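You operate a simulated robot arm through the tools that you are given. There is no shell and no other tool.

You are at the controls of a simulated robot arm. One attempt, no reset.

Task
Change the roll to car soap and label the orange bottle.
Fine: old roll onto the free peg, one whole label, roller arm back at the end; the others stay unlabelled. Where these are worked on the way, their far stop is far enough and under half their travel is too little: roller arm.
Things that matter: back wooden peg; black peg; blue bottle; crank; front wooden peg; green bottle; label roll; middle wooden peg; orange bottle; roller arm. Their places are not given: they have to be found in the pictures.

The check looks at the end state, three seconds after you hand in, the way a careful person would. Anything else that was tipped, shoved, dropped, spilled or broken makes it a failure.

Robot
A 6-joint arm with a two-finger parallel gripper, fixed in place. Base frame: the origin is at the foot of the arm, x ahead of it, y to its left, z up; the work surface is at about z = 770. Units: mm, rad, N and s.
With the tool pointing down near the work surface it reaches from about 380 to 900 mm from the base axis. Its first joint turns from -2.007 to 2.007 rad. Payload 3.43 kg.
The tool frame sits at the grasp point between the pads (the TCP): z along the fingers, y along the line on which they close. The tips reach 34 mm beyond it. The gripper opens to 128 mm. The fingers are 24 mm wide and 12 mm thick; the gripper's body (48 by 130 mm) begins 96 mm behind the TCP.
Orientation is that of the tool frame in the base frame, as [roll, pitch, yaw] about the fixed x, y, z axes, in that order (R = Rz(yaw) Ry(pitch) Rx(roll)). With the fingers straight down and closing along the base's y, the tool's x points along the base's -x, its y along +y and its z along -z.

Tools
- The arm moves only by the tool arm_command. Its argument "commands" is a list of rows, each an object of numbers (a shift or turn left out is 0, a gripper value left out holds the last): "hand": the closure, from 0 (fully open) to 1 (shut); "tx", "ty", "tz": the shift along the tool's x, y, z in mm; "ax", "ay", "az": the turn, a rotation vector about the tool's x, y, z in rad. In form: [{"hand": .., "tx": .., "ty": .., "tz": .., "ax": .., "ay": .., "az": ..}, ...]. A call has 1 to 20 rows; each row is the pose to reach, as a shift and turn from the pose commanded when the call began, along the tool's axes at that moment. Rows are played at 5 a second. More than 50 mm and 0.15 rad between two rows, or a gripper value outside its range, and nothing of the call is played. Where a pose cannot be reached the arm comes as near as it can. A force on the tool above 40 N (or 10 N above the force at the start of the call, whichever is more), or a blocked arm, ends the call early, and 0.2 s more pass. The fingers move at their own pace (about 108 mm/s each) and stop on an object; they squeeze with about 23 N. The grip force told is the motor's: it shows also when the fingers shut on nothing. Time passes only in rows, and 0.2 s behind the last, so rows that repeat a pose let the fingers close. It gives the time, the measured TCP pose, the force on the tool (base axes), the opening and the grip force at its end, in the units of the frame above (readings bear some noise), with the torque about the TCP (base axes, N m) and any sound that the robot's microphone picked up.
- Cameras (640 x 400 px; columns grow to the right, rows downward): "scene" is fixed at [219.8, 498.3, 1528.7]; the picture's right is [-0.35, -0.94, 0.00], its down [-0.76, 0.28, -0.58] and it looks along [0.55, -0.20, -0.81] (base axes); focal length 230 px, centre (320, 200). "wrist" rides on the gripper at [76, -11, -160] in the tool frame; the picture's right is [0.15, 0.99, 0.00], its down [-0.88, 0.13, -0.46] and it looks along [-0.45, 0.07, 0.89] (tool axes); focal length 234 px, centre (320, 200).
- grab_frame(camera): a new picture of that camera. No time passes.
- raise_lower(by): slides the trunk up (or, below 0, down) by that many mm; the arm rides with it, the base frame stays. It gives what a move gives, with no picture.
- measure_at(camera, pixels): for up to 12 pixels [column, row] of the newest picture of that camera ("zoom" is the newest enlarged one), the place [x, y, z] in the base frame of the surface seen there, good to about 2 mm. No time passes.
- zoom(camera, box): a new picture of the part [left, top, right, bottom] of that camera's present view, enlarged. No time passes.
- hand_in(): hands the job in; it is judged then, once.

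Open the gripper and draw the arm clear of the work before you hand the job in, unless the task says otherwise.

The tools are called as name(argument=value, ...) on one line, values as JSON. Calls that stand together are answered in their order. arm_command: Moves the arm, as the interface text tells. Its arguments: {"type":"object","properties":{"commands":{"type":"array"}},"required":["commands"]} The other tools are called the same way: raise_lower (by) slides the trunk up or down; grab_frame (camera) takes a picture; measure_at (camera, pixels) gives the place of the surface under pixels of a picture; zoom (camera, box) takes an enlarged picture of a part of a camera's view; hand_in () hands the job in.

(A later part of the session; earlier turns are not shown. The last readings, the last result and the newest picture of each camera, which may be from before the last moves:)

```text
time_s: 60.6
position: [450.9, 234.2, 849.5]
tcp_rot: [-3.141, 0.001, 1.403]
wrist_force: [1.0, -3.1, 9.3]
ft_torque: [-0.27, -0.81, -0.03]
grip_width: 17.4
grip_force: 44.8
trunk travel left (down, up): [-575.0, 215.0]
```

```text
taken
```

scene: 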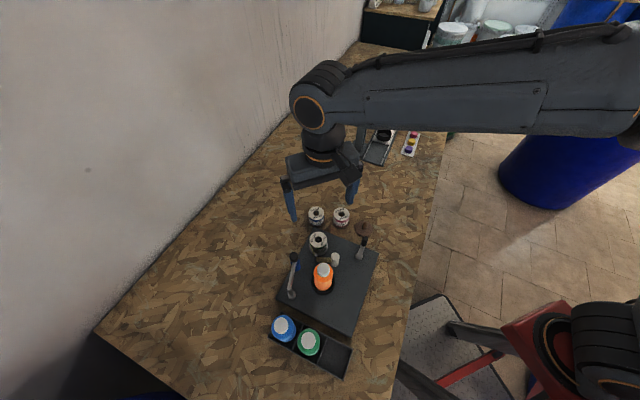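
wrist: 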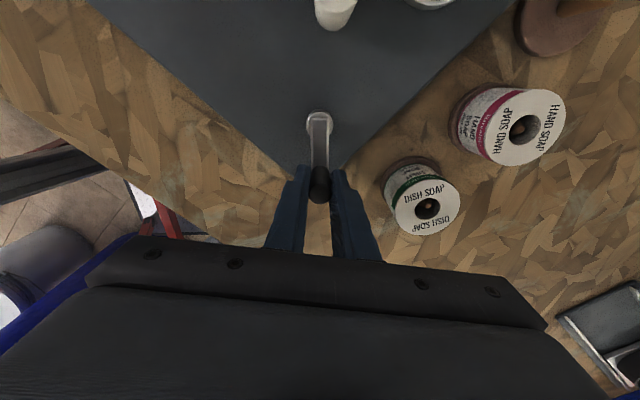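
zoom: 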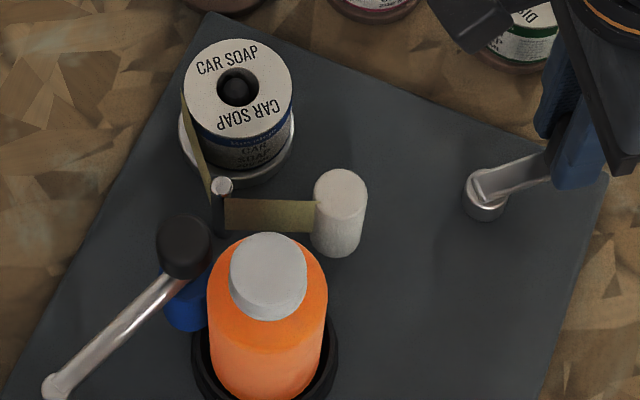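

Force is low, so the circle fits well. I continue clockwise from -90° to -150° in 10° steps.

arm_command(commands=[{"hand": 1, "tx": -0.58, "ty": -7.1}, {"tx": 0.08, "ty": -14.2}, {"tx": 1.96, "ty": -21.08}, {"tx": 5.01, "ty": -27.52}, {"tx": 9.13, "ty": -33.34}, {"tx": 14.19, "ty": -38.36}, {"tx": 14.19, "ty": -38.36}])

zoom(camera="scene", box=[300, 225, 396, 290])

```text
time_s: 62.2
position: [418.3, 254.7, 849.8]
tcp_rot: [3.14, 0.0, 1.401]
wrist_force: [9.7, -5.8, -8.7]
ft_torque: [-0.66, -1.01, -0.38]
grip_width: 17.5
grip_force: 45.1
trunk travel left (down, up): [-575.0, 215.0]
```

```text
6.15 times, centred on (348, 258) of scene
```

zoom: 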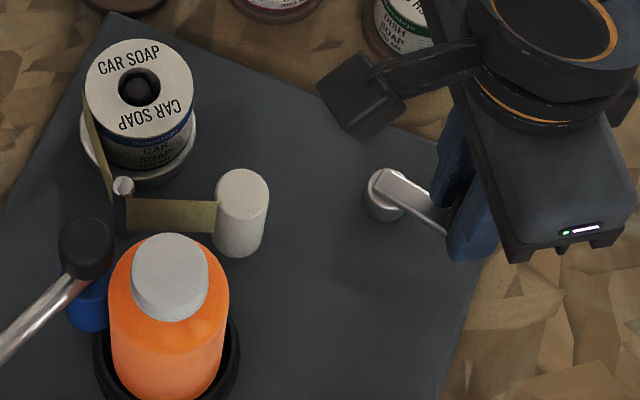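

There is about 10 N of resistance against the turn, which looks like normal crank friction. I continue from -150° to -210° with a small centre correction.

arm_command(commands=[{"hand": 1, "tx": 6.1, "ty": -3.8}, {"tx": 12.6, "ty": -6.8}, {"tx": 19.5, "ty": -8.6}, {"tx": 26.6, "ty": -9.2}, {"tx": 33.7, "ty": -8.5}, {"tx": 40.6, "ty": -6.6}, {"tx": 40.6, "ty": -6.6}])

zoom(camera="scene", box=[300, 225, 396, 290])

grab_frame(camera="wrist")

```text
time_s: 63.8
position: [414.0, 296.4, 850.2]
tcp_rot: [-3.137, 0.004, 1.399]
wrist_force: [-33.6, 17.0, 10.4]
ft_torque: [1.21, -0.59, -0.04]
grip_width: 17.6
grip_force: 45.2
trunk travel left (down, up): [-575.0, 215.0]
stopped in row 7: the force on the tool passed its limit at 43 N (the readings are from after the stop); the commanded pose is now the measured one
```

```text
6.15 times, centred on (348, 258) of scene
```

zoom: 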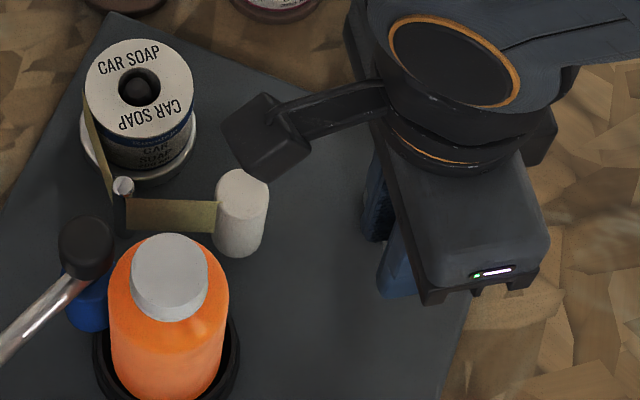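

```text
taken
```

wrist: 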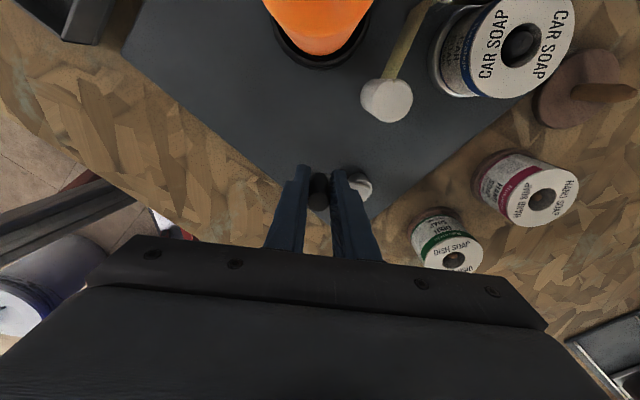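

The tool is being pushed radially outward with about 38 N, so my path runs too far inward here. I ease outward and re-read the force.

arm_command(commands=[{"hand": 1, "tx": 0.3, "ty": -0.7}, {"tx": 0.5, "ty": -1.4}, {"tx": 0.5, "ty": -1.4}])

zoom(camera="wrist", box=[260, 130, 400, 260])

```text
time_s: 64.6
position: [414.0, 295.9, 851.3]
tcp_rot: [-3.139, 0.005, 1.401]
wrist_force: [-35.8, 13.3, 13.7]
ft_torque: [-0.32, -0.14, -0.19]
grip_width: 17.4
grip_force: 44.9
trunk travel left (down, up): [-575.0, 215.0]
```

```text
3.08 times, centred on (330, 195) of wrist
```

zoom: 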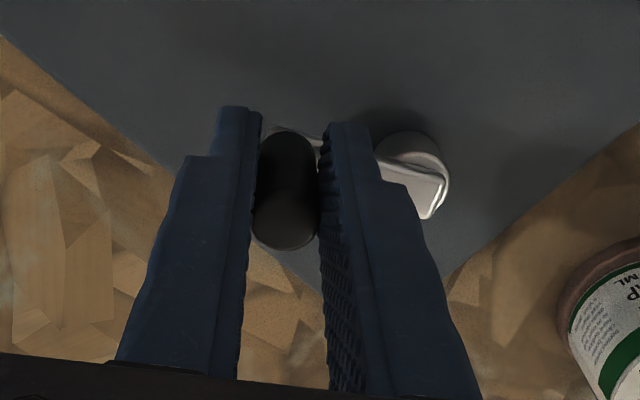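

The force hardly changed. I ease outward a further 2 mm to see whether it drops.

arm_command(commands=[{"hand": 1, "tx": 0.2, "ty": -1}, {"tx": 0.4, "ty": -2}, {"tx": 0.4, "ty": -2}, {"tx": 0.4, "ty": -2}])

```text
time_s: 65.6
position: [413.8, 296.4, 850.4]
tcp_rot: [-3.14, 0.001, 1.4]
wrist_force: [-3.3, -2.4, -3.9]
ft_torque: [-1.06, -0.85, -0.18]
grip_width: 17.3
grip_force: 45.0
trunk travel left (down, up): [-575.0, 215.0]
```

The force has dropped to near zero. I re-measure hub and handle in the current wrist view to refine the circle.

zoom(camera="wrist", box=[260, 130, 400, 260])

measure_at(camera="zoom", pixels=[[262, 225], [285, 240], [312, 225], [285, 215], [380, 150], [410, 135], [445, 165], [445, 190], [405, 170], [425, 215]])

zoom(camera="scene", box=[300, 225, 396, 290])

```text
3.08 times, centred on (330, 195) of wrist
```

zoom: 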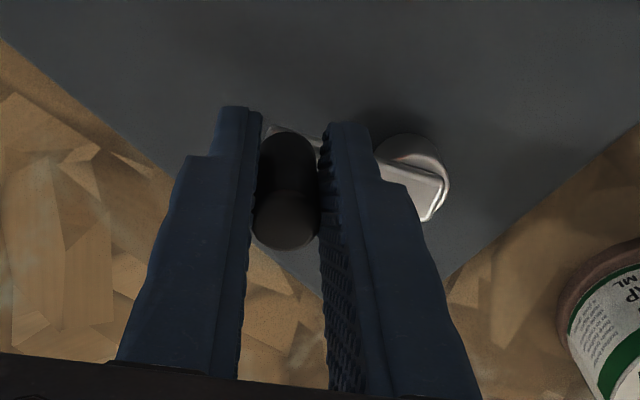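

```text
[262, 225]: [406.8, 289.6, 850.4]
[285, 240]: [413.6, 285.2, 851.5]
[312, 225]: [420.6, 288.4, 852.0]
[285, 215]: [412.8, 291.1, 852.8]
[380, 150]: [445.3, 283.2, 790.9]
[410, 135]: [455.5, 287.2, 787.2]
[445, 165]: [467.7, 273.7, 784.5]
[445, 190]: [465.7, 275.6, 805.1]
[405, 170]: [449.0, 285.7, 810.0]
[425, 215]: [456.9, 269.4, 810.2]
```

```text
6.15 times, centred on (348, 258) of scene
```

zoom: 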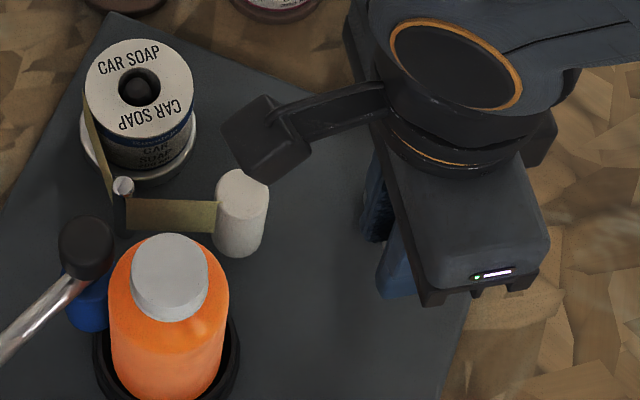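

The handle is really at (413.7,291.5), about 5 mm off the TCP along the pads. I reopen a little, recentre on it and regrip.

arm_command(commands=[{"hand": 0.75}, {"hand": 0.75}, {"tx": -2.5, "ty": 0.4}, {"tx": -4.9, "ty": 0.8}, {"tx": -4.9, "ty": 0.8}, {"hand": 1, "tx": -4.9, "ty": 0.8}, {"tx": -4.9, "ty": 0.8}, {"tx": -4.9, "ty": 0.8}])

zoom(camera="wrist", box=[260, 130, 400, 260])

```text
time_s: 67.4
position: [412.3, 291.8, 851.4]
tcp_rot: [-3.139, 0.001, 1.4]
wrist_force: [-1.7, 0.5, 0.0]
ft_torque: [-0.38, -1.05, -0.01]
grip_width: 17.3
grip_force: 45.9
trunk travel left (down, up): [-575.0, 215.0]
```

```text
3.08 times, centred on (330, 195) of wrist
```

zoom: 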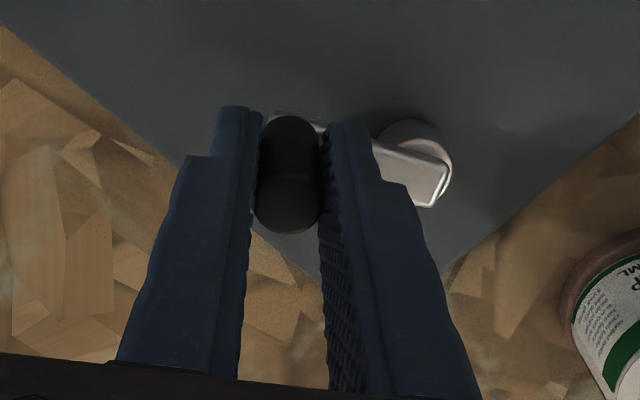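

The regrip is centred with near-zero force. I continue clockwise from about -201° to -250°.

arm_command(commands=[{"hand": 1, "tx": 2.9, "ty": 0.8}, {"tx": 5.95, "ty": 1.72}, {"tx": 9.2, "ty": 3.2}, {"tx": 12.54, "ty": 4.83}, {"tx": 15.6, "ty": 6.85}, {"tx": 18.49, "ty": 9.04}, {"tx": 21.1, "ty": 11.6}, {"tx": 23.61, "ty": 14.22}, {"tx": 27.76, "ty": 20.21}, {"tx": 27.76, "ty": 20.21}])

zoom(camera="wrist", box=[240, 80, 440, 260])

zoom(camera="scene", box=[300, 225, 396, 290])

```text
time_s: 69.6
position: [437.9, 316.4, 850.5]
tcp_rot: [-3.138, 0.001, 1.397]
wrist_force: [-15.3, 22.4, -0.9]
ft_torque: [0.11, -0.54, -0.31]
grip_width: 17.2
grip_force: 44.8
trunk travel left (down, up): [-575.0, 215.0]
```

```text
2.22 times, centred on (340, 170) of wrist
```

zoom: 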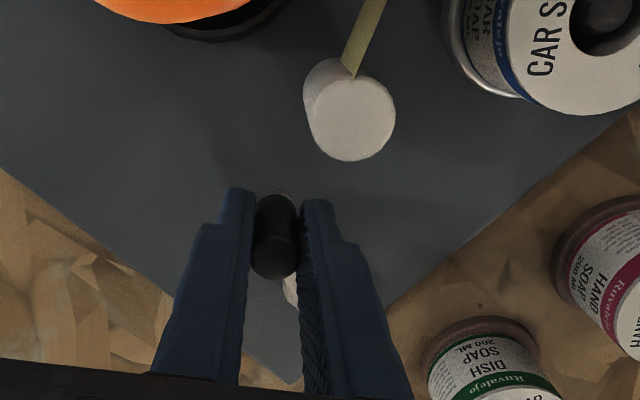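

```text
6.15 times, centred on (348, 258) of scene
```

zoom: 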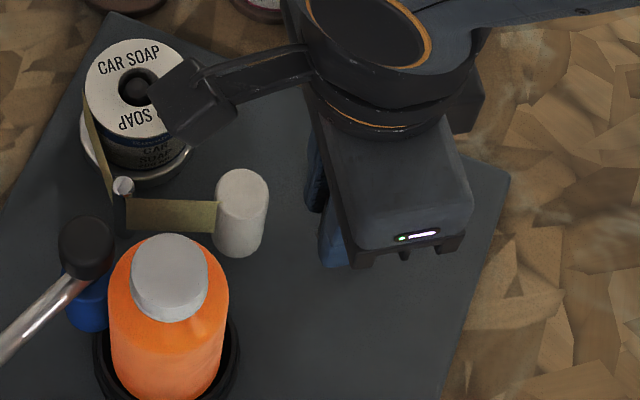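

Force is 26 N outward, so the circle is better fitted by centre (453,278) and R≈42.3. I continue from about 111° to 85° with the new fit.

arm_command(commands=[{"hand": 1, "tx": 1.5, "ty": -0.3}, {"tx": 3.53, "ty": 3.71}, {"tx": 4.9, "ty": 7.1}, {"tx": 6.01, "ty": 10.64}, {"tx": 6.75, "ty": 14.3}, {"tx": 7.26, "ty": 17.94}, {"tx": 7.26, "ty": 17.94}])

zoom(camera="wrist", box=[240, 80, 440, 260])

```text
time_s: 71.2
position: [457.7, 319.3, 848.8]
tcp_rot: [-3.138, 0.004, 1.4]
wrist_force: [0.8, -0.7, -5.9]
ft_torque: [-0.25, -0.9, 0.04]
grip_width: 17.3
grip_force: 44.9
trunk travel left (down, up): [-575.0, 215.0]
```

```text
2.22 times, centred on (340, 170) of wrist
```

zoom: 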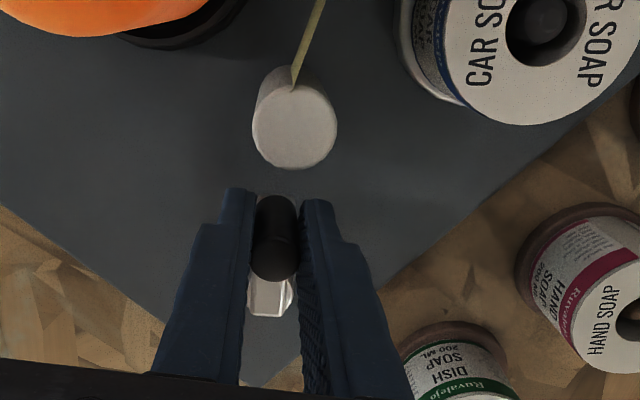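

Force is near zero and the fit is good. I continue from 85° to 35°.

arm_command(commands=[{"hand": 1, "tx": 0, "ty": 3.7}, {"tx": -0.04, "ty": 7.36}, {"tx": -0.6, "ty": 11.1}, {"tx": -1.4, "ty": 14.65}, {"tx": -2.55, "ty": 18.2}, {"tx": -3.92, "ty": 21.57}, {"tx": -5.7, "ty": 24.85}, {"tx": -7.67, "ty": 27.89}, {"tx": -9.95, "ty": 30.8}, {"tx": -12.43, "ty": 33.52}, {"tx": -12.43, "ty": 33.52}])

zoom(camera="wrist", box=[240, 80, 440, 260])

zoom(camera="scene", box=[300, 225, 396, 290])

```text
time_s: 73.6
position: [488.2, 302.6, 850.6]
tcp_rot: [-3.138, 0.004, 1.4]
wrist_force: [-5.4, 6.2, 9.6]
ft_torque: [-0.38, -0.91, -0.39]
grip_width: 17.5
grip_force: 44.7
trunk travel left (down, up): [-575.0, 215.0]
```

```text
2.22 times, centred on (340, 170) of wrist
```

zoom: 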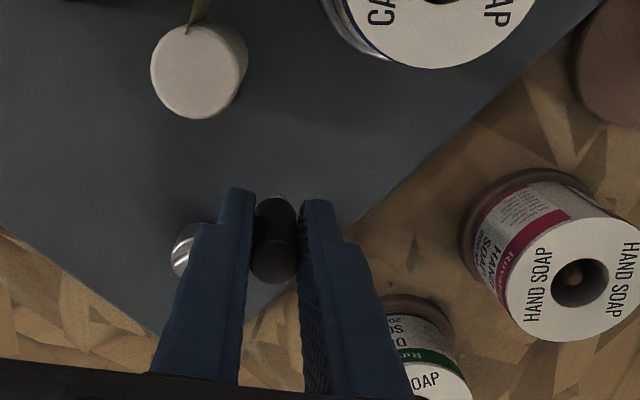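

```text
6.15 times, centred on (348, 258) of scene
```

zoom: 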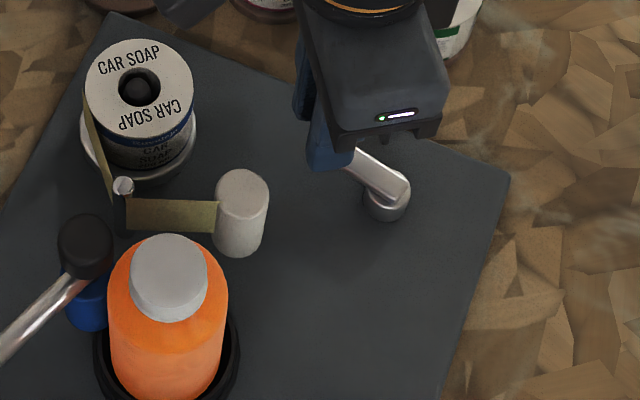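

280° of the turn is done, with no label visible from the scene camera. I let go of the crank and use the wrist camera to look at the hidden side of the bottle before finishing the turn.

arm_command(commands=[{"hand": 0.7}, {"hand": 0.65}, {"hand": 0.65, "tz": -20}, {"tz": -50}, {"tz": -90}, {"tz": -130}, {"tz": -170}, {"tx": 30, "ty": -8, "tz": -175}, {"tx": 65, "ty": -20, "tz": -175}, {"tx": 100, "ty": -35, "tz": -175}, {"tx": 135, "ty": -50, "tz": -175}, {"tx": 170, "ty": -65, "tz": -175}, {"tx": 200, "ty": -70, "tz": -175}, {"tx": 215, "ty": -75, "tz": -175}, {"tx": 215, "ty": -75, "tz": -175}])

grab_frame(camera="wrist")

```text
time_s: 76.8
position: [451.3, 526.8, 1023.7]
tcp_rot: [-3.138, 0.001, 1.4]
wrist_force: [-0.5, 0.5, 1.1]
ft_torque: [-0.01, 0.01, 0.0]
grip_width: 44.9
grip_force: 0.0
trunk travel left (down, up): [-575.0, 215.0]
```

```text
taken
```

wrist: 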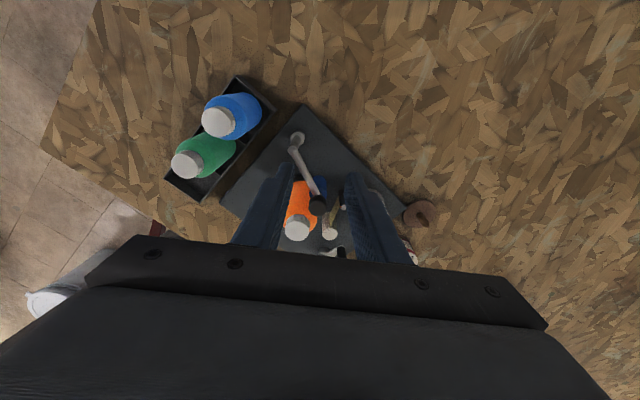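

I zoom on the bottle in this view at around (300,205).

zoom(camera="wrist", box=[270, 160, 350, 250])

zoom(camera="scene", box=[300, 225, 396, 290])

```text
4.44 times, centred on (310, 205) of wrist
```

zoom: 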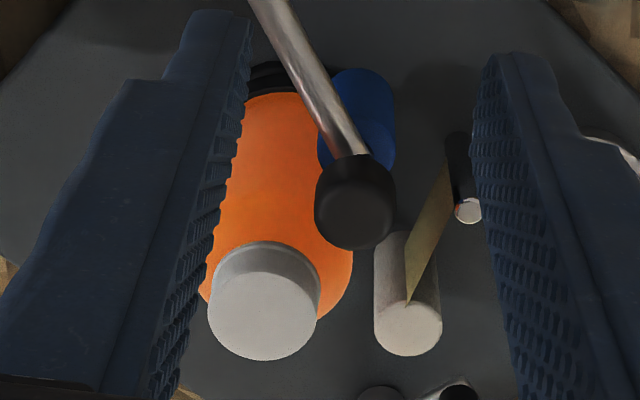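

```text
6.15 times, centred on (348, 258) of scene
```

zoom: 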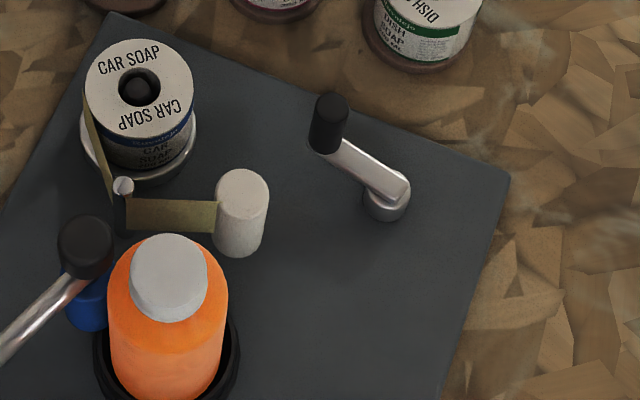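

No label shows on the +y side. I turn the camera to look from the +x side, where the web pin faces the bottle.

arm_command(commands=[{"hand": 0, "tx": -10, "ty": 5, "az": 0.12}, {"tx": -20, "ty": 10, "az": 0.26}, {"tx": -30, "ty": 17, "az": 0.4}, {"tx": -40, "ty": 24, "az": 0.54}, {"tx": -50, "ty": 31, "az": 0.68}, {"tx": -60, "ty": 38, "az": 0.82}, {"tx": -70, "ty": 44, "az": 0.96}, {"tx": -80, "ty": 50, "az": 1.1}, {"tx": -90, "ty": 56, "az": 1.24}, {"tx": -96, "ty": 60, "az": 1.36}, {"tx": -96, "ty": 60, "az": 1.4}, {"tx": -96, "ty": 60, "az": 1.4}])

grab_frame(camera="wrist")

```text
time_s: 79.4
position: [524.8, 249.9, 909.0]
tcp_rot: [-2.894, -0.046, 0.215]
wrist_force: [-1.3, -0.1, -0.7]
ft_torque: [-0.04, -0.01, -0.01]
grip_width: 128.2
grip_force: 0.1
out of reach, approached as far as the arm can: row 4, 5, 6, 7, 8, 9, 10, 11, 12
trunk travel left (down, up): [-575.0, 215.0]
```

```text
taken
```

wrist: 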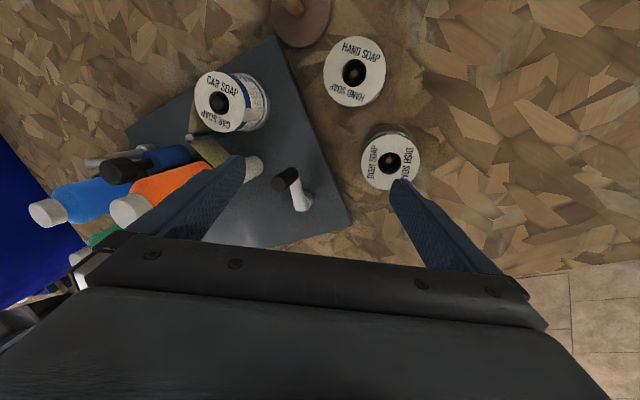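

The wrist hit its turning limit and the arm ended in an odd pose at (525,250,909). I check that nothing was disturbed before moving again.

grab_frame(camera="scene")

zoom(camera="scene", box=[256, 200, 400, 300])

zoom(camera="wrist", box=[100, 60, 320, 240])

```text
taken
```

scene: 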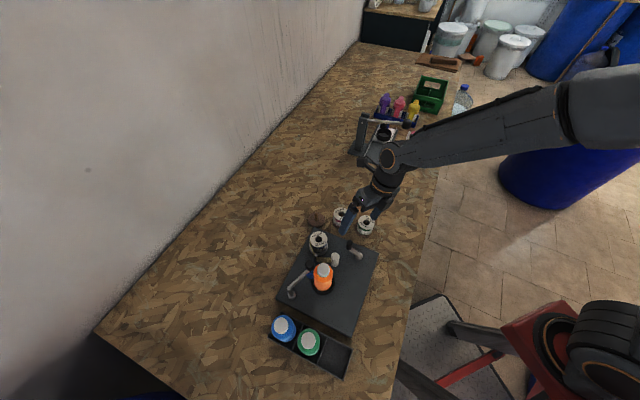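

```text
4.00 times, centred on (328, 250) of scene
```

zoom: 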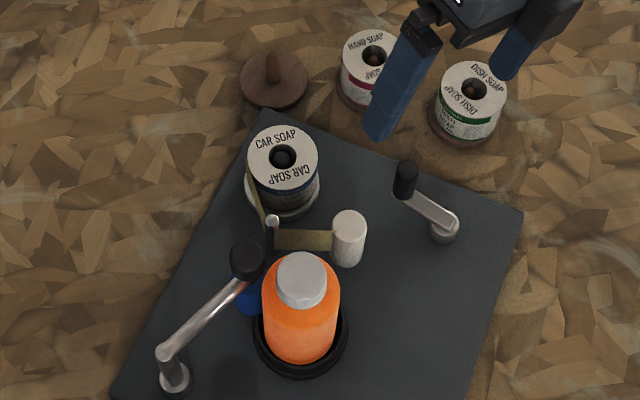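

```text
2.22 times, centred on (210, 150) of wrist
```

zoom: 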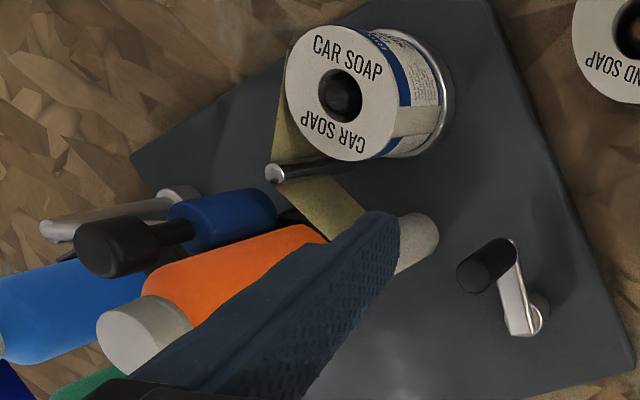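

Nothing was disturbed: rolls, bottle and roller arm are as before. The hand is low and tilted, so I raise the trunk first to gain clearance before recovering the wrist orientation.

raise_lower(by=150)

```text
time_s: 81.2
position: [519.8, 249.5, 1052.4]
tcp_rot: [-2.893, -0.045, 0.216]
wrist_force: [0.1, -0.5, 0.2]
ft_torque: [-0.02, -0.01, 0.01]
grip_width: 128.1
grip_force: 0.1
trunk travel left (down, up): [-725.0, 65.0]
```

I test which commanded pose the controller now refers to with a tiny move.

arm_command(commands=[{"tz": -5}, {"tz": -10}])

```text
time_s: 81.8
position: [521.8, 248.3, 1063.1]
tcp_rot: [-2.895, -0.046, 0.216]
wrist_force: [-0.3, -0.2, 0.0]
ft_torque: [0.04, 0.01, 0.02]
grip_width: 128.2
grip_force: 0.1
trunk travel left (down, up): [-725.0, 65.0]
```

The controller now refers to the actual pose. I level the tool first (undoing the 0.25 rad tilt), then turn back towards yaw 1.40 in a second call.

arm_command(commands=[{"ax": -0.08, "ay": -0.015}, {"ax": -0.16, "ay": -0.03}, {"ax": -0.2476, "ay": -0.046}, {"ax": -0.2476, "ay": -0.046}])

arm_command(commands=[{"az": -0.1}, {"az": -0.22}, {"az": -0.34}, {"az": -0.46}, {"az": -0.58}, {"az": -0.7}, {"az": -0.82}, {"az": -0.94}, {"az": -1.06}, {"az": -1.18}, {"az": -1.18}])

grab_frame(camera="scene")

```text
time_s: 82.8
position: [521.0, 248.2, 1063.7]
tcp_rot: [-2.893, -0.046, 0.217]
wrist_force: [0.2, -0.9, 0.0]
ft_torque: [0.01, 0.01, -0.02]
grip_width: 128.1
grip_force: 0.1
out of reach, approached as far as the arm can: row 1, 2, 3, 4
trunk travel left (down, up): [-725.0, 65.0]
```

```text
time_s: 85.2
position: [521.9, 247.5, 1062.9]
tcp_rot: [-3.089, -0.246, 1.396]
wrist_force: [-0.9, 0.4, 0.1]
ft_torque: [-0.03, 0.01, 0.03]
grip_width: 128.0
grip_force: 0.1
trunk travel left (down, up): [-725.0, 65.0]
```

```text
taken
```

scene: 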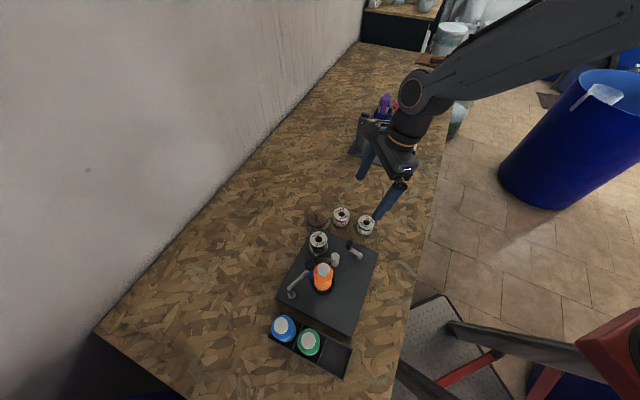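

Yaw is back to 1.396, with a tilt of about 0.25 rad remaining. I level it.

arm_command(commands=[{"ax": -0.02, "ay": -0.08}, {"ax": -0.035, "ay": -0.16}, {"ax": -0.0526, "ay": -0.246, "az": -0.0065}, {"ax": -0.0526, "ay": -0.246, "az": -0.0065}])

```text
time_s: 86.2
position: [521.7, 247.8, 1061.6]
tcp_rot: [3.14, 0.0, 1.41]
wrist_force: [0.0, 0.0, 0.7]
ft_torque: [0.01, -0.03, -0.03]
grip_width: 128.1
grip_force: 0.1
trunk travel left (down, up): [-725.0, 65.0]
```

The tool is level again. I move up 60 mm, lower the trunk back to its original height, and re-measure the crank handle.

arm_command(commands=[{"hand": 0.6, "tz": -20}, {"tx": 15, "ty": -10, "tz": -40}, {"tx": 30, "ty": -20, "tz": -60}, {"tx": 45, "ty": -30, "tz": -60}, {"tx": 45, "ty": -30, "tz": -60}])

raise_lower(by=-150)

grab_frame(camera="wrist")

zoom(camera="scene", box=[340, 225, 384, 260])

```text
time_s: 87.4
position: [498.0, 295.6, 1121.2]
tcp_rot: [3.141, 0.0, 1.407]
wrist_force: [-1.4, 0.5, 0.5]
ft_torque: [-0.01, -0.02, 0.01]
grip_width: 51.1
grip_force: 0.2
trunk travel left (down, up): [-725.0, 65.0]
```

```text
time_s: 89.1
position: [498.4, 297.2, 972.0]
tcp_rot: [3.14, 0.001, 1.408]
wrist_force: [-1.2, 0.2, 0.1]
ft_torque: [0.04, -0.03, 0.08]
grip_width: 51.0
grip_force: 0.0
trunk travel left (down, up): [-575.0, 215.0]
```

```text
taken
```

wrist: 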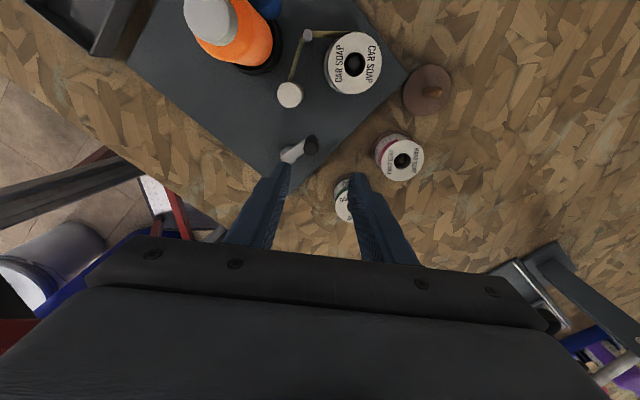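

```text
11.43 times, centred on (362, 242) of scene
```

zoom: 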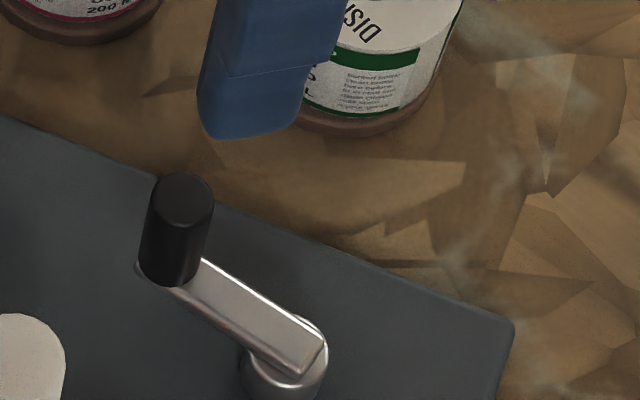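

I zoom the wrist view on the handle and on the bottle.

zoom(camera="wrist", box=[270, 120, 340, 180])

measure_at(camera="zoom", pixels=[[375, 180], [340, 180], [415, 170], [375, 145], [380, 215], [230, 215], [200, 240], [160, 260]])

zoom(camera="wrist", box=[170, 0, 330, 110])

```text
6.67 times, centred on (305, 150) of wrist
```

zoom: 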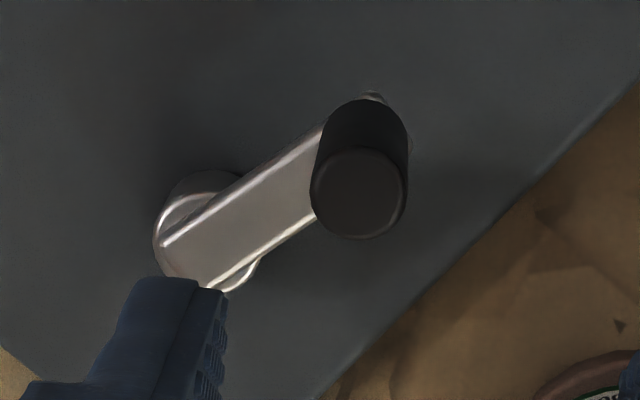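

```text
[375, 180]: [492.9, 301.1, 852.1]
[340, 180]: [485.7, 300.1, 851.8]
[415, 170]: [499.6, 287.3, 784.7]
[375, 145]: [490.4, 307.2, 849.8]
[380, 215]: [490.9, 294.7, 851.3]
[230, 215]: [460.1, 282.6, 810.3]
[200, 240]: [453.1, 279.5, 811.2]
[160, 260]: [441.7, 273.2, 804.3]
```

```text
3.64 times, centred on (250, 55) of wrist
```

zoom: 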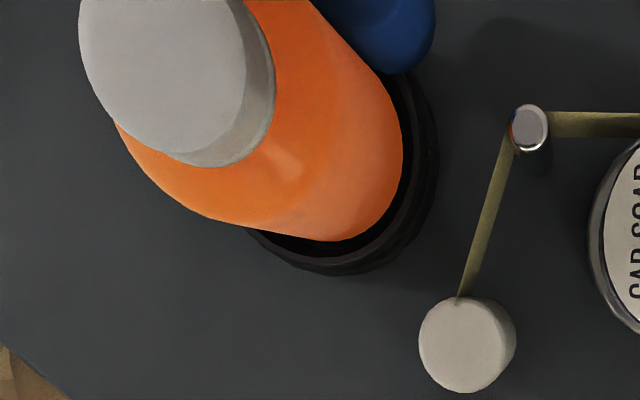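

No label is visible on the bottle so far. The handle is at (488.6,298), so I regrip it to complete the turn.

arm_command(commands=[{"hand": 0.65, "tx": 0.1, "ty": -9.8, "tz": 10}, {"tx": 0.1, "ty": -9.8, "tz": 40}, {"tx": 0.1, "ty": -9.8, "tz": 75}, {"tx": 0.1, "ty": -9.8, "tz": 105}, {"tx": 0.1, "ty": -9.8, "tz": 118}, {"tx": 0.1, "ty": -9.8, "tz": 121.5}, {"tx": 0.1, "ty": -9.8, "tz": 121.5}, {"hand": 0.8, "tx": 0.1, "ty": -9.8, "tz": 121.5}, {"hand": 1, "tx": 0.1, "ty": -9.8, "tz": 121.5}, {"tx": 0.1, "ty": -9.8, "tz": 121.5}, {"tx": 0.1, "ty": -9.8, "tz": 121.5}])

zoom(camera="wrist", box=[240, 110, 400, 260])

```text
time_s: 91.5
position: [488.6, 298.4, 852.9]
tcp_rot: [-3.142, 0.0, 1.409]
wrist_force: [-4.6, -3.6, -1.9]
ft_torque: [-0.27, 0.99, 0.04]
grip_width: 17.4
grip_force: 45.1
trunk travel left (down, up): [-575.0, 215.0]
```

```text
2.67 times, centred on (320, 185) of wrist
```

zoom: 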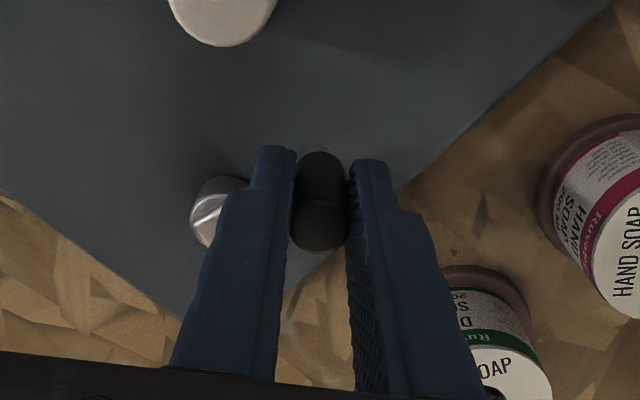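

The grip is centred with low force. I continue clockwise from 30° to -20°.

arm_command(commands=[{"hand": 1, "tx": -2.9, "ty": 2.1}, {"tx": -5.98, "ty": 4.08}, {"tx": -9.2, "ty": 5.65}, {"tx": -12.57, "ty": 7.06}, {"tx": -16, "ty": 8.05}, {"tx": -19.58, "ty": 8.85}, {"tx": -23.2, "ty": 9.25}, {"tx": -26.8, "ty": 9.4}, {"tx": -30.4, "ty": 9.15}, {"tx": -33.99, "ty": 8.68}, {"tx": -33.99, "ty": 8.68}])

zoom(camera="wrist", box=[240, 110, 400, 260])

```text
time_s: 93.9
position: [492.9, 262.5, 850.7]
tcp_rot: [3.139, -0.001, 1.407]
wrist_force: [-4.9, 5.5, 10.7]
ft_torque: [0.6, 1.01, -0.13]
grip_width: 17.2
grip_force: 45.2
trunk travel left (down, up): [-575.0, 215.0]
```

```text
2.67 times, centred on (320, 185) of wrist
```

zoom: 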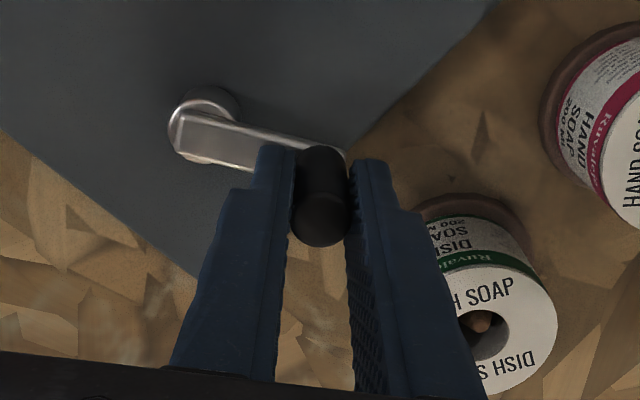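

Near home. I complete the full turn to about -47°, a few degrees past the starting angle.

arm_command(commands=[{"hand": 1, "tx": -3.5, "ty": -0.85}, {"tx": -6.97, "ty": -1.96}, {"tx": -10.3, "ty": -3.4}, {"tx": -13.5, "ty": -5.09}, {"tx": -16.5, "ty": -7.08}, {"tx": -17.68, "ty": -7.94}, {"tx": -17.68, "ty": -7.94}])

zoom(camera="wrist", box=[240, 110, 400, 260])

zoom(camera="scene", box=[290, 205, 400, 295])

```text
time_s: 95.5
position: [484.2, 245.1, 851.1]
tcp_rot: [3.134, -0.001, 1.412]
wrist_force: [25.9, -18.9, -8.3]
ft_torque: [-0.7, 0.65, -0.15]
grip_width: 17.8
grip_force: 44.8
trunk travel left (down, up): [-575.0, 215.0]
stopped in row 7: the force on the tool passed its limit at 42 N (the readings are from after the stop); the commanded pose is now the measured one
```

```text
2.67 times, centred on (320, 185) of wrist
```

zoom: 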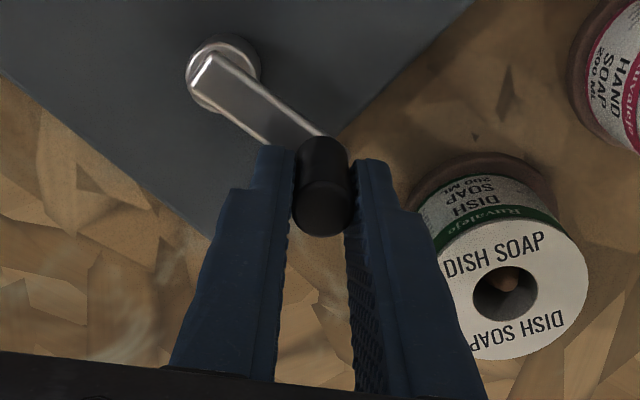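

```text
4.44 times, centred on (345, 250) of scene
```

zoom: 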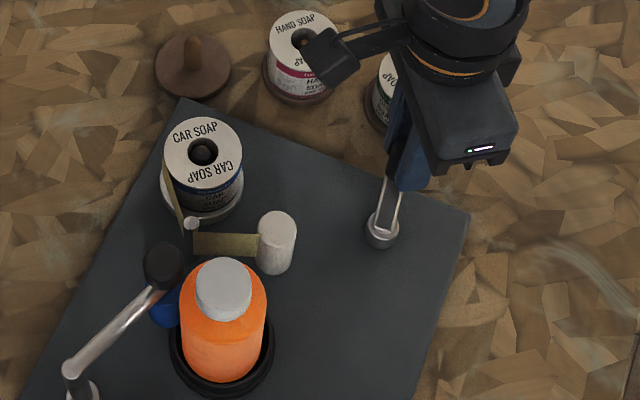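

The crank is back at its starting angle after a full clockwise turn. I release it, rise, and check the bottle in the scene view first.

arm_command(commands=[{"hand": 0.8}, {"hand": 0.65}, {"hand": 0.65, "tz": -20}, {"tz": -50}, {"tz": -90}, {"tz": -130}, {"tz": -130}])

zoom(camera="scene", box=[300, 225, 364, 290])

zoom(camera="wrist", box=[170, 0, 370, 130])

```text
time_s: 97.1
position: [483.9, 248.5, 981.4]
tcp_rot: [3.137, -0.002, 1.409]
wrist_force: [0.2, 0.4, -0.1]
ft_torque: [0.03, 0.0, -0.01]
grip_width: 44.9
grip_force: 0.1
trunk travel left (down, up): [-575.0, 215.0]
```

```text
6.15 times, centred on (332, 258) of scene
```

zoom: 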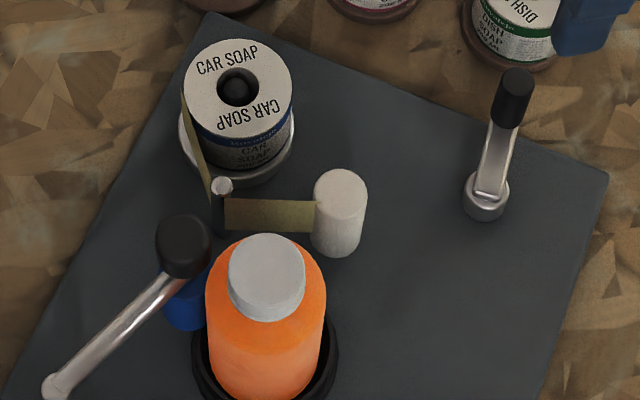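

```text
3.08 times, centred on (270, 65) of wrist
```

zoom: 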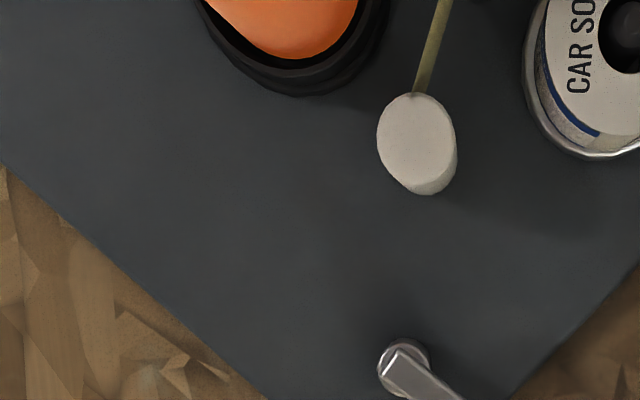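

No label shows from the -x side. I move to the +y side viewpoint used before and look at the bottle there.

arm_command(commands=[{"hand": 0.3, "tx": 20, "ty": 0, "tz": -20}, {"tx": 55, "ty": 5, "tz": -40}, {"tx": 95, "ty": 20, "tz": -40}, {"tx": 135, "ty": 35, "tz": -40}, {"tx": 175, "ty": 50, "tz": -40}, {"tx": 210, "ty": 60, "tz": -40}, {"tx": 210, "ty": 60, "tz": -40}])

grab_frame(camera="wrist")

zoom(camera="wrist", box=[200, 110, 360, 240])

```text
time_s: 98.7
position: [575.2, 446.6, 1021.3]
tcp_rot: [3.139, -0.001, 1.41]
wrist_force: [-1.0, 0.3, 0.7]
ft_torque: [0.07, -0.02, 0.03]
grip_width: 89.4
grip_force: 0.0
trunk travel left (down, up): [-575.0, 215.0]
```

```text
taken
```

wrist: 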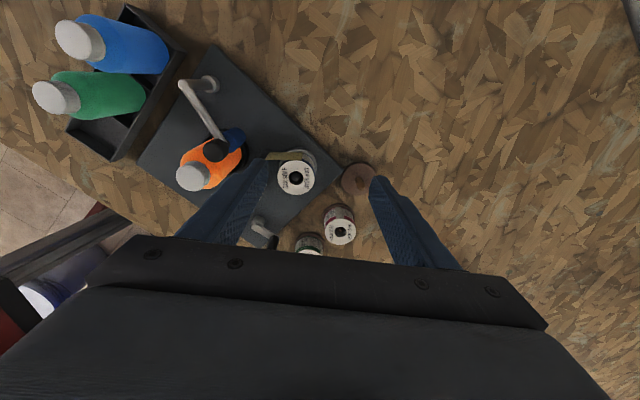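

```text
3.08 times, centred on (280, 175) of wrist
```

zoom: 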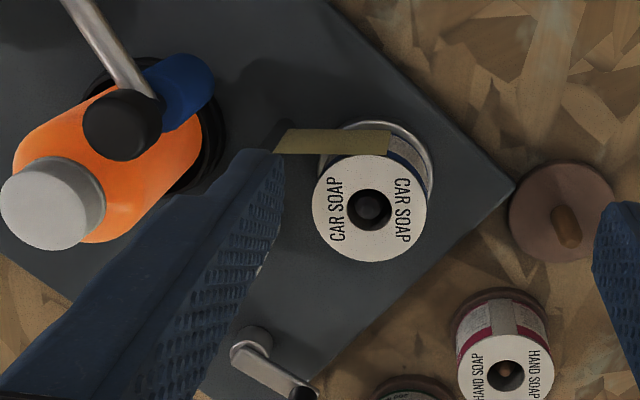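

This view shows the bottle's +x side. I zoom in further.

zoom(camera="wrist", box=[170, 115, 260, 195])

```text
5.00 times, centred on (215, 155) of wrist
```

zoom: 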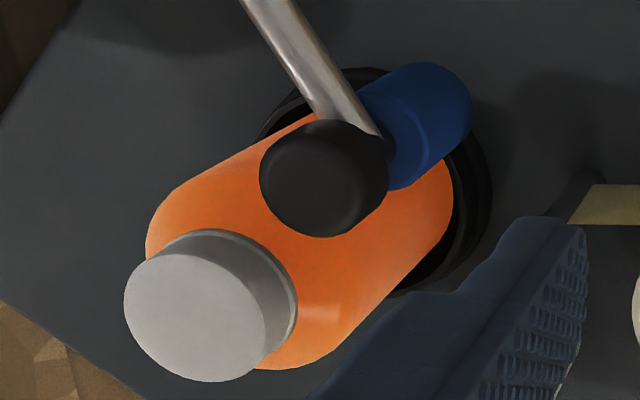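

No label anywhere after the clockwise turn. Before trying the other direction, I measure roller and bottle to check they are actually in contact.

measure_at(camera="zoom", pixels=[[195, 310], [130, 310], [262, 310], [195, 260], [195, 375], [415, 80], [465, 110], [410, 180], [430, 120], [325, 180], [440, 230], [480, 240]])

zoom(camera="scene", box=[300, 250, 348, 290])

measure_at(camera="zoom", pixels=[[320, 195], [258, 200], [380, 195], [320, 135], [310, 262], [160, 130], [190, 270], [170, 220], [225, 260], [225, 320], [420, 260]])

```text
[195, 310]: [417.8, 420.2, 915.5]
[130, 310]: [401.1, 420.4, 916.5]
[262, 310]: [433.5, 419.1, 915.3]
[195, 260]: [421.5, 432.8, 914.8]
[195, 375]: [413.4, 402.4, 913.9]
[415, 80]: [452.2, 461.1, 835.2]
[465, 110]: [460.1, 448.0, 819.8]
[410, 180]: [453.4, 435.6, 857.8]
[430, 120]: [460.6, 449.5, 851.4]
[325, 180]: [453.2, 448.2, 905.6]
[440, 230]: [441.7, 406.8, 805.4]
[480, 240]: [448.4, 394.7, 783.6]
```

```text
10.00 times, centred on (324, 270) of scene
```

zoom: 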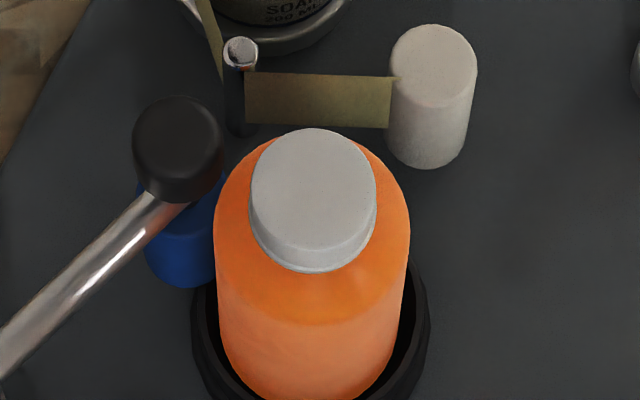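

```text
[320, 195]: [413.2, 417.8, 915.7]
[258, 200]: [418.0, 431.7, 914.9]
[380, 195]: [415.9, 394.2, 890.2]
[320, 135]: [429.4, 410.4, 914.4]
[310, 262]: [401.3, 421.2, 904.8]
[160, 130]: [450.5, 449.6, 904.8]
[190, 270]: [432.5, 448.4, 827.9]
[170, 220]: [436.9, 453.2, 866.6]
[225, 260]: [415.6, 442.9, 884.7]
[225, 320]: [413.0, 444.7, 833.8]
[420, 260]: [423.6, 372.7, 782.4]
```

The knob centre is (452.5,448) and the roller seems to have a few millimetres left before the bottle, so the arm may not be at its far stop. I go behind the knob with closed fingers to push it fully in.

arm_command(commands=[{"hand": 1, "tx": 0, "ty": -10, "az": -0.08}, {"tx": 0.2, "ty": -25, "az": -0.18}, {"tx": 0.5, "ty": -40, "az": -0.28}, {"tx": 0.8, "ty": -55, "az": -0.38}, {"tx": 1, "ty": -70, "az": -0.48}, {"tx": 1.2, "ty": -85, "az": -0.58}, {"tx": 1.3, "ty": -96.4, "az": -0.665}, {"tx": 1.3, "ty": -96.4, "az": -0.665}])

grab_frame(camera="wrist")

measure_at(camera="wrist", pixels=[[300, 150], [310, 140], [290, 140], [280, 150]])

```text
time_s: 100.5
position: [479.2, 461.0, 1022.2]
tcp_rot: [3.138, 0.003, 2.077]
wrist_force: [-0.2, 0.4, -0.6]
ft_torque: [0.01, 0.01, 0.01]
grip_width: 0.0
grip_force: 23.1
trunk travel left (down, up): [-575.0, 215.0]
```

```text
taken
```

wrist: 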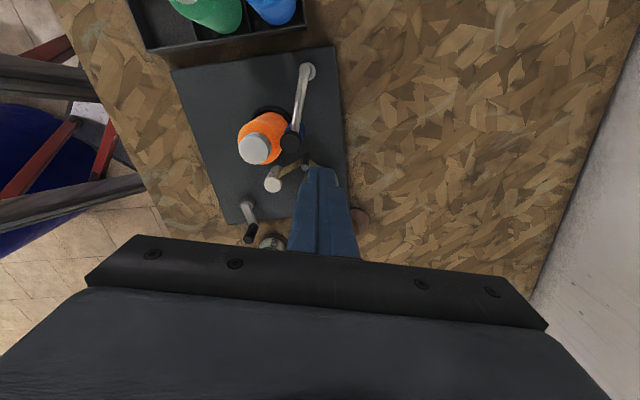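

```text
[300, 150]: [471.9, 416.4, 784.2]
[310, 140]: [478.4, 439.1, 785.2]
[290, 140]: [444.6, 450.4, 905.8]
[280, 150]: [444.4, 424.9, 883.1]
```

The closed fingers are positioned beside the knob at about (291,143). I measure the knob from here.

zoom(camera="wrist", box=[230, 95, 330, 185])

measure_at(camera="zoom", pixels=[[270, 215], [225, 215], [310, 215], [270, 180], [265, 250], [320, 150], [325, 165], [312, 185], [330, 180], [230, 110], [120, 250]])

```text
4.44 times, centred on (280, 140) of wrist
```

zoom: 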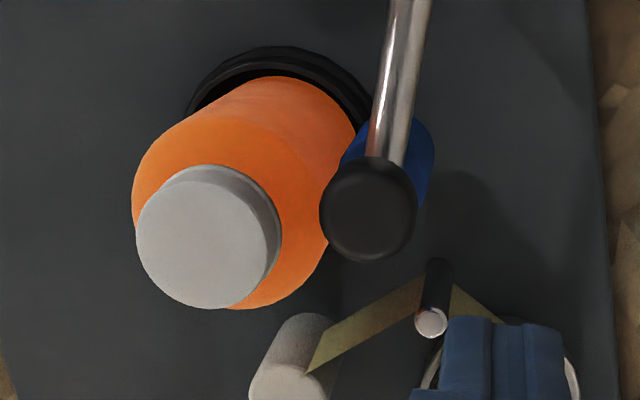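

```text
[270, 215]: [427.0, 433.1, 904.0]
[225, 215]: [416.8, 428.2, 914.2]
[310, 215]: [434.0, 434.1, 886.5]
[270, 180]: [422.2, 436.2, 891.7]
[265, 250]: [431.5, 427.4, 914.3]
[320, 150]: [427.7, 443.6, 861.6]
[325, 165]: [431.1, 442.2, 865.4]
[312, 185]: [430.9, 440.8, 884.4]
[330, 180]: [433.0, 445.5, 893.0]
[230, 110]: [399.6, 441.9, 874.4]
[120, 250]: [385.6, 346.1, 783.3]
```

I measure the knob itself at (368,210) and the roller edges in this zoom.

measure_at(camera="zoom", pixels=[[368, 210], [325, 210], [412, 205], [368, 168], [368, 252], [345, 155], [350, 145], [425, 170], [430, 140], [415, 195], [335, 140], [390, 100]])

```text
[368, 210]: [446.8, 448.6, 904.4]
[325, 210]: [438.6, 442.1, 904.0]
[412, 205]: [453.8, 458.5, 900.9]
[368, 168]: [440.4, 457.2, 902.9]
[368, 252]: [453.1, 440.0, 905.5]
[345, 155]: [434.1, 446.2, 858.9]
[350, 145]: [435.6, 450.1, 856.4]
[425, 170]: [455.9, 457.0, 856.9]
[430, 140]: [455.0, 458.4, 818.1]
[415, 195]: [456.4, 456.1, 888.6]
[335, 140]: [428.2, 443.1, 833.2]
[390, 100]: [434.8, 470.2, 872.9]
```

A cleaner measurement puts the knob at (446.5,449.3), i.e. 42.8 mm from the bottle axis, so the roller is in contact at its far stop. The clockwise turn produced nothing, so I return to the crank to try counterclockwise.

arm_command(commands=[{"hand": 0.65, "tx": -15, "ty": -8, "az": 0.06}, {"tx": -38, "ty": -20, "az": 0.14}, {"tx": -62, "ty": -33, "az": 0.22}, {"tx": -86, "ty": -46, "az": 0.3}, {"tx": -110, "ty": -59, "az": 0.39}, {"tx": -134, "ty": -72, "az": 0.48}, {"tx": -158, "ty": -85, "tz": 10, "az": 0.57}, {"tx": -178, "ty": -95, "tz": 25, "az": 0.64}, {"tx": -188.5, "ty": -100.5, "tz": 40, "az": 0.665}, {"tx": -188.5, "ty": -100.5, "tz": 40, "az": 0.665}])

zoom(camera="wrist", box=[280, 95, 360, 175])

measure_at(camera="zoom", pixels=[[320, 270], [290, 270], [350, 270], [320, 245], [320, 295], [320, 320], [320, 220]])

```text
time_s: 102.7
position: [482.2, 245.6, 979.6]
tcp_rot: [3.136, -0.003, 1.408]
wrist_force: [-0.5, 0.0, 0.7]
ft_torque: [0.03, -0.01, -0.02]
grip_width: 44.9
grip_force: 0.1
trunk travel left (down, up): [-575.0, 215.0]
```

```text
5.00 times, centred on (320, 135) of wrist
```

zoom: 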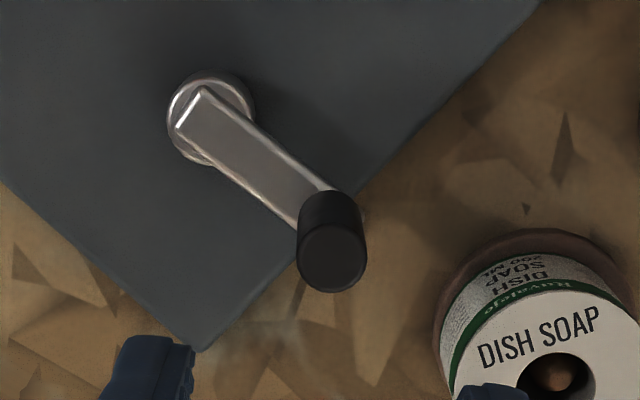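

```text
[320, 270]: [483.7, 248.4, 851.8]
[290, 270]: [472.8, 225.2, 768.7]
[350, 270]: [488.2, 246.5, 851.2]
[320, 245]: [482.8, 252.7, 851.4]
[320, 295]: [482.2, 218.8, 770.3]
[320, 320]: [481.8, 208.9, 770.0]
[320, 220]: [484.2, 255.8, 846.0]
```

The handle is now at about (485,249.7), i.e. around -40°, so the clockwise turn stopped some 5° short of a full revolution. I regrip and first nudge further clockwise past the starting angle, watching the bottle.

arm_command(commands=[{"hand": 0.65, "tx": 3.4, "ty": 2.1, "tz": 20}, {"tx": 3.4, "ty": 2.1, "tz": 55}, {"tx": 3.4, "ty": 2.1, "tz": 90}, {"tx": 3.4, "ty": 2.1, "tz": 115}, {"tx": 3.4, "ty": 2.1, "tz": 126}, {"tx": 3.4, "ty": 2.1, "tz": 129}, {"tx": 3.4, "ty": 2.1, "tz": 129}, {"hand": 0.8, "tx": 3.4, "ty": 2.1, "tz": 129}, {"hand": 1, "tx": 3.4, "ty": 2.1, "tz": 129}, {"tx": 3.4, "ty": 2.1, "tz": 129}, {"tx": 3.4, "ty": 2.1, "tz": 129}])

zoom(camera="wrist", box=[240, 110, 400, 260])

```text
time_s: 105.1
position: [486.7, 251.1, 852.4]
tcp_rot: [3.138, -0.001, 1.41]
wrist_force: [1.6, 0.7, -0.8]
ft_torque: [0.24, 1.05, -0.11]
grip_width: 17.3
grip_force: 45.5
trunk travel left (down, up): [-575.0, 215.0]
```

```text
2.67 times, centred on (320, 185) of wrist
```

zoom: 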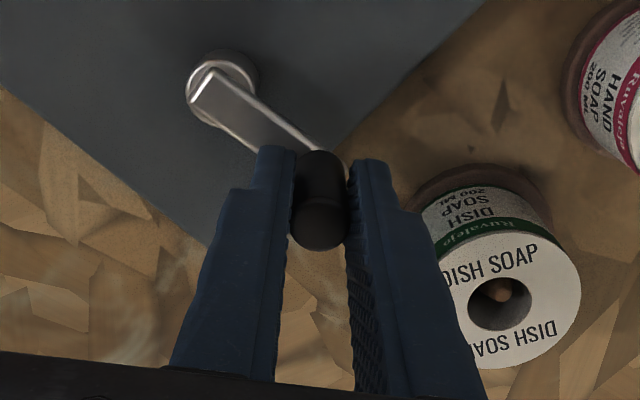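

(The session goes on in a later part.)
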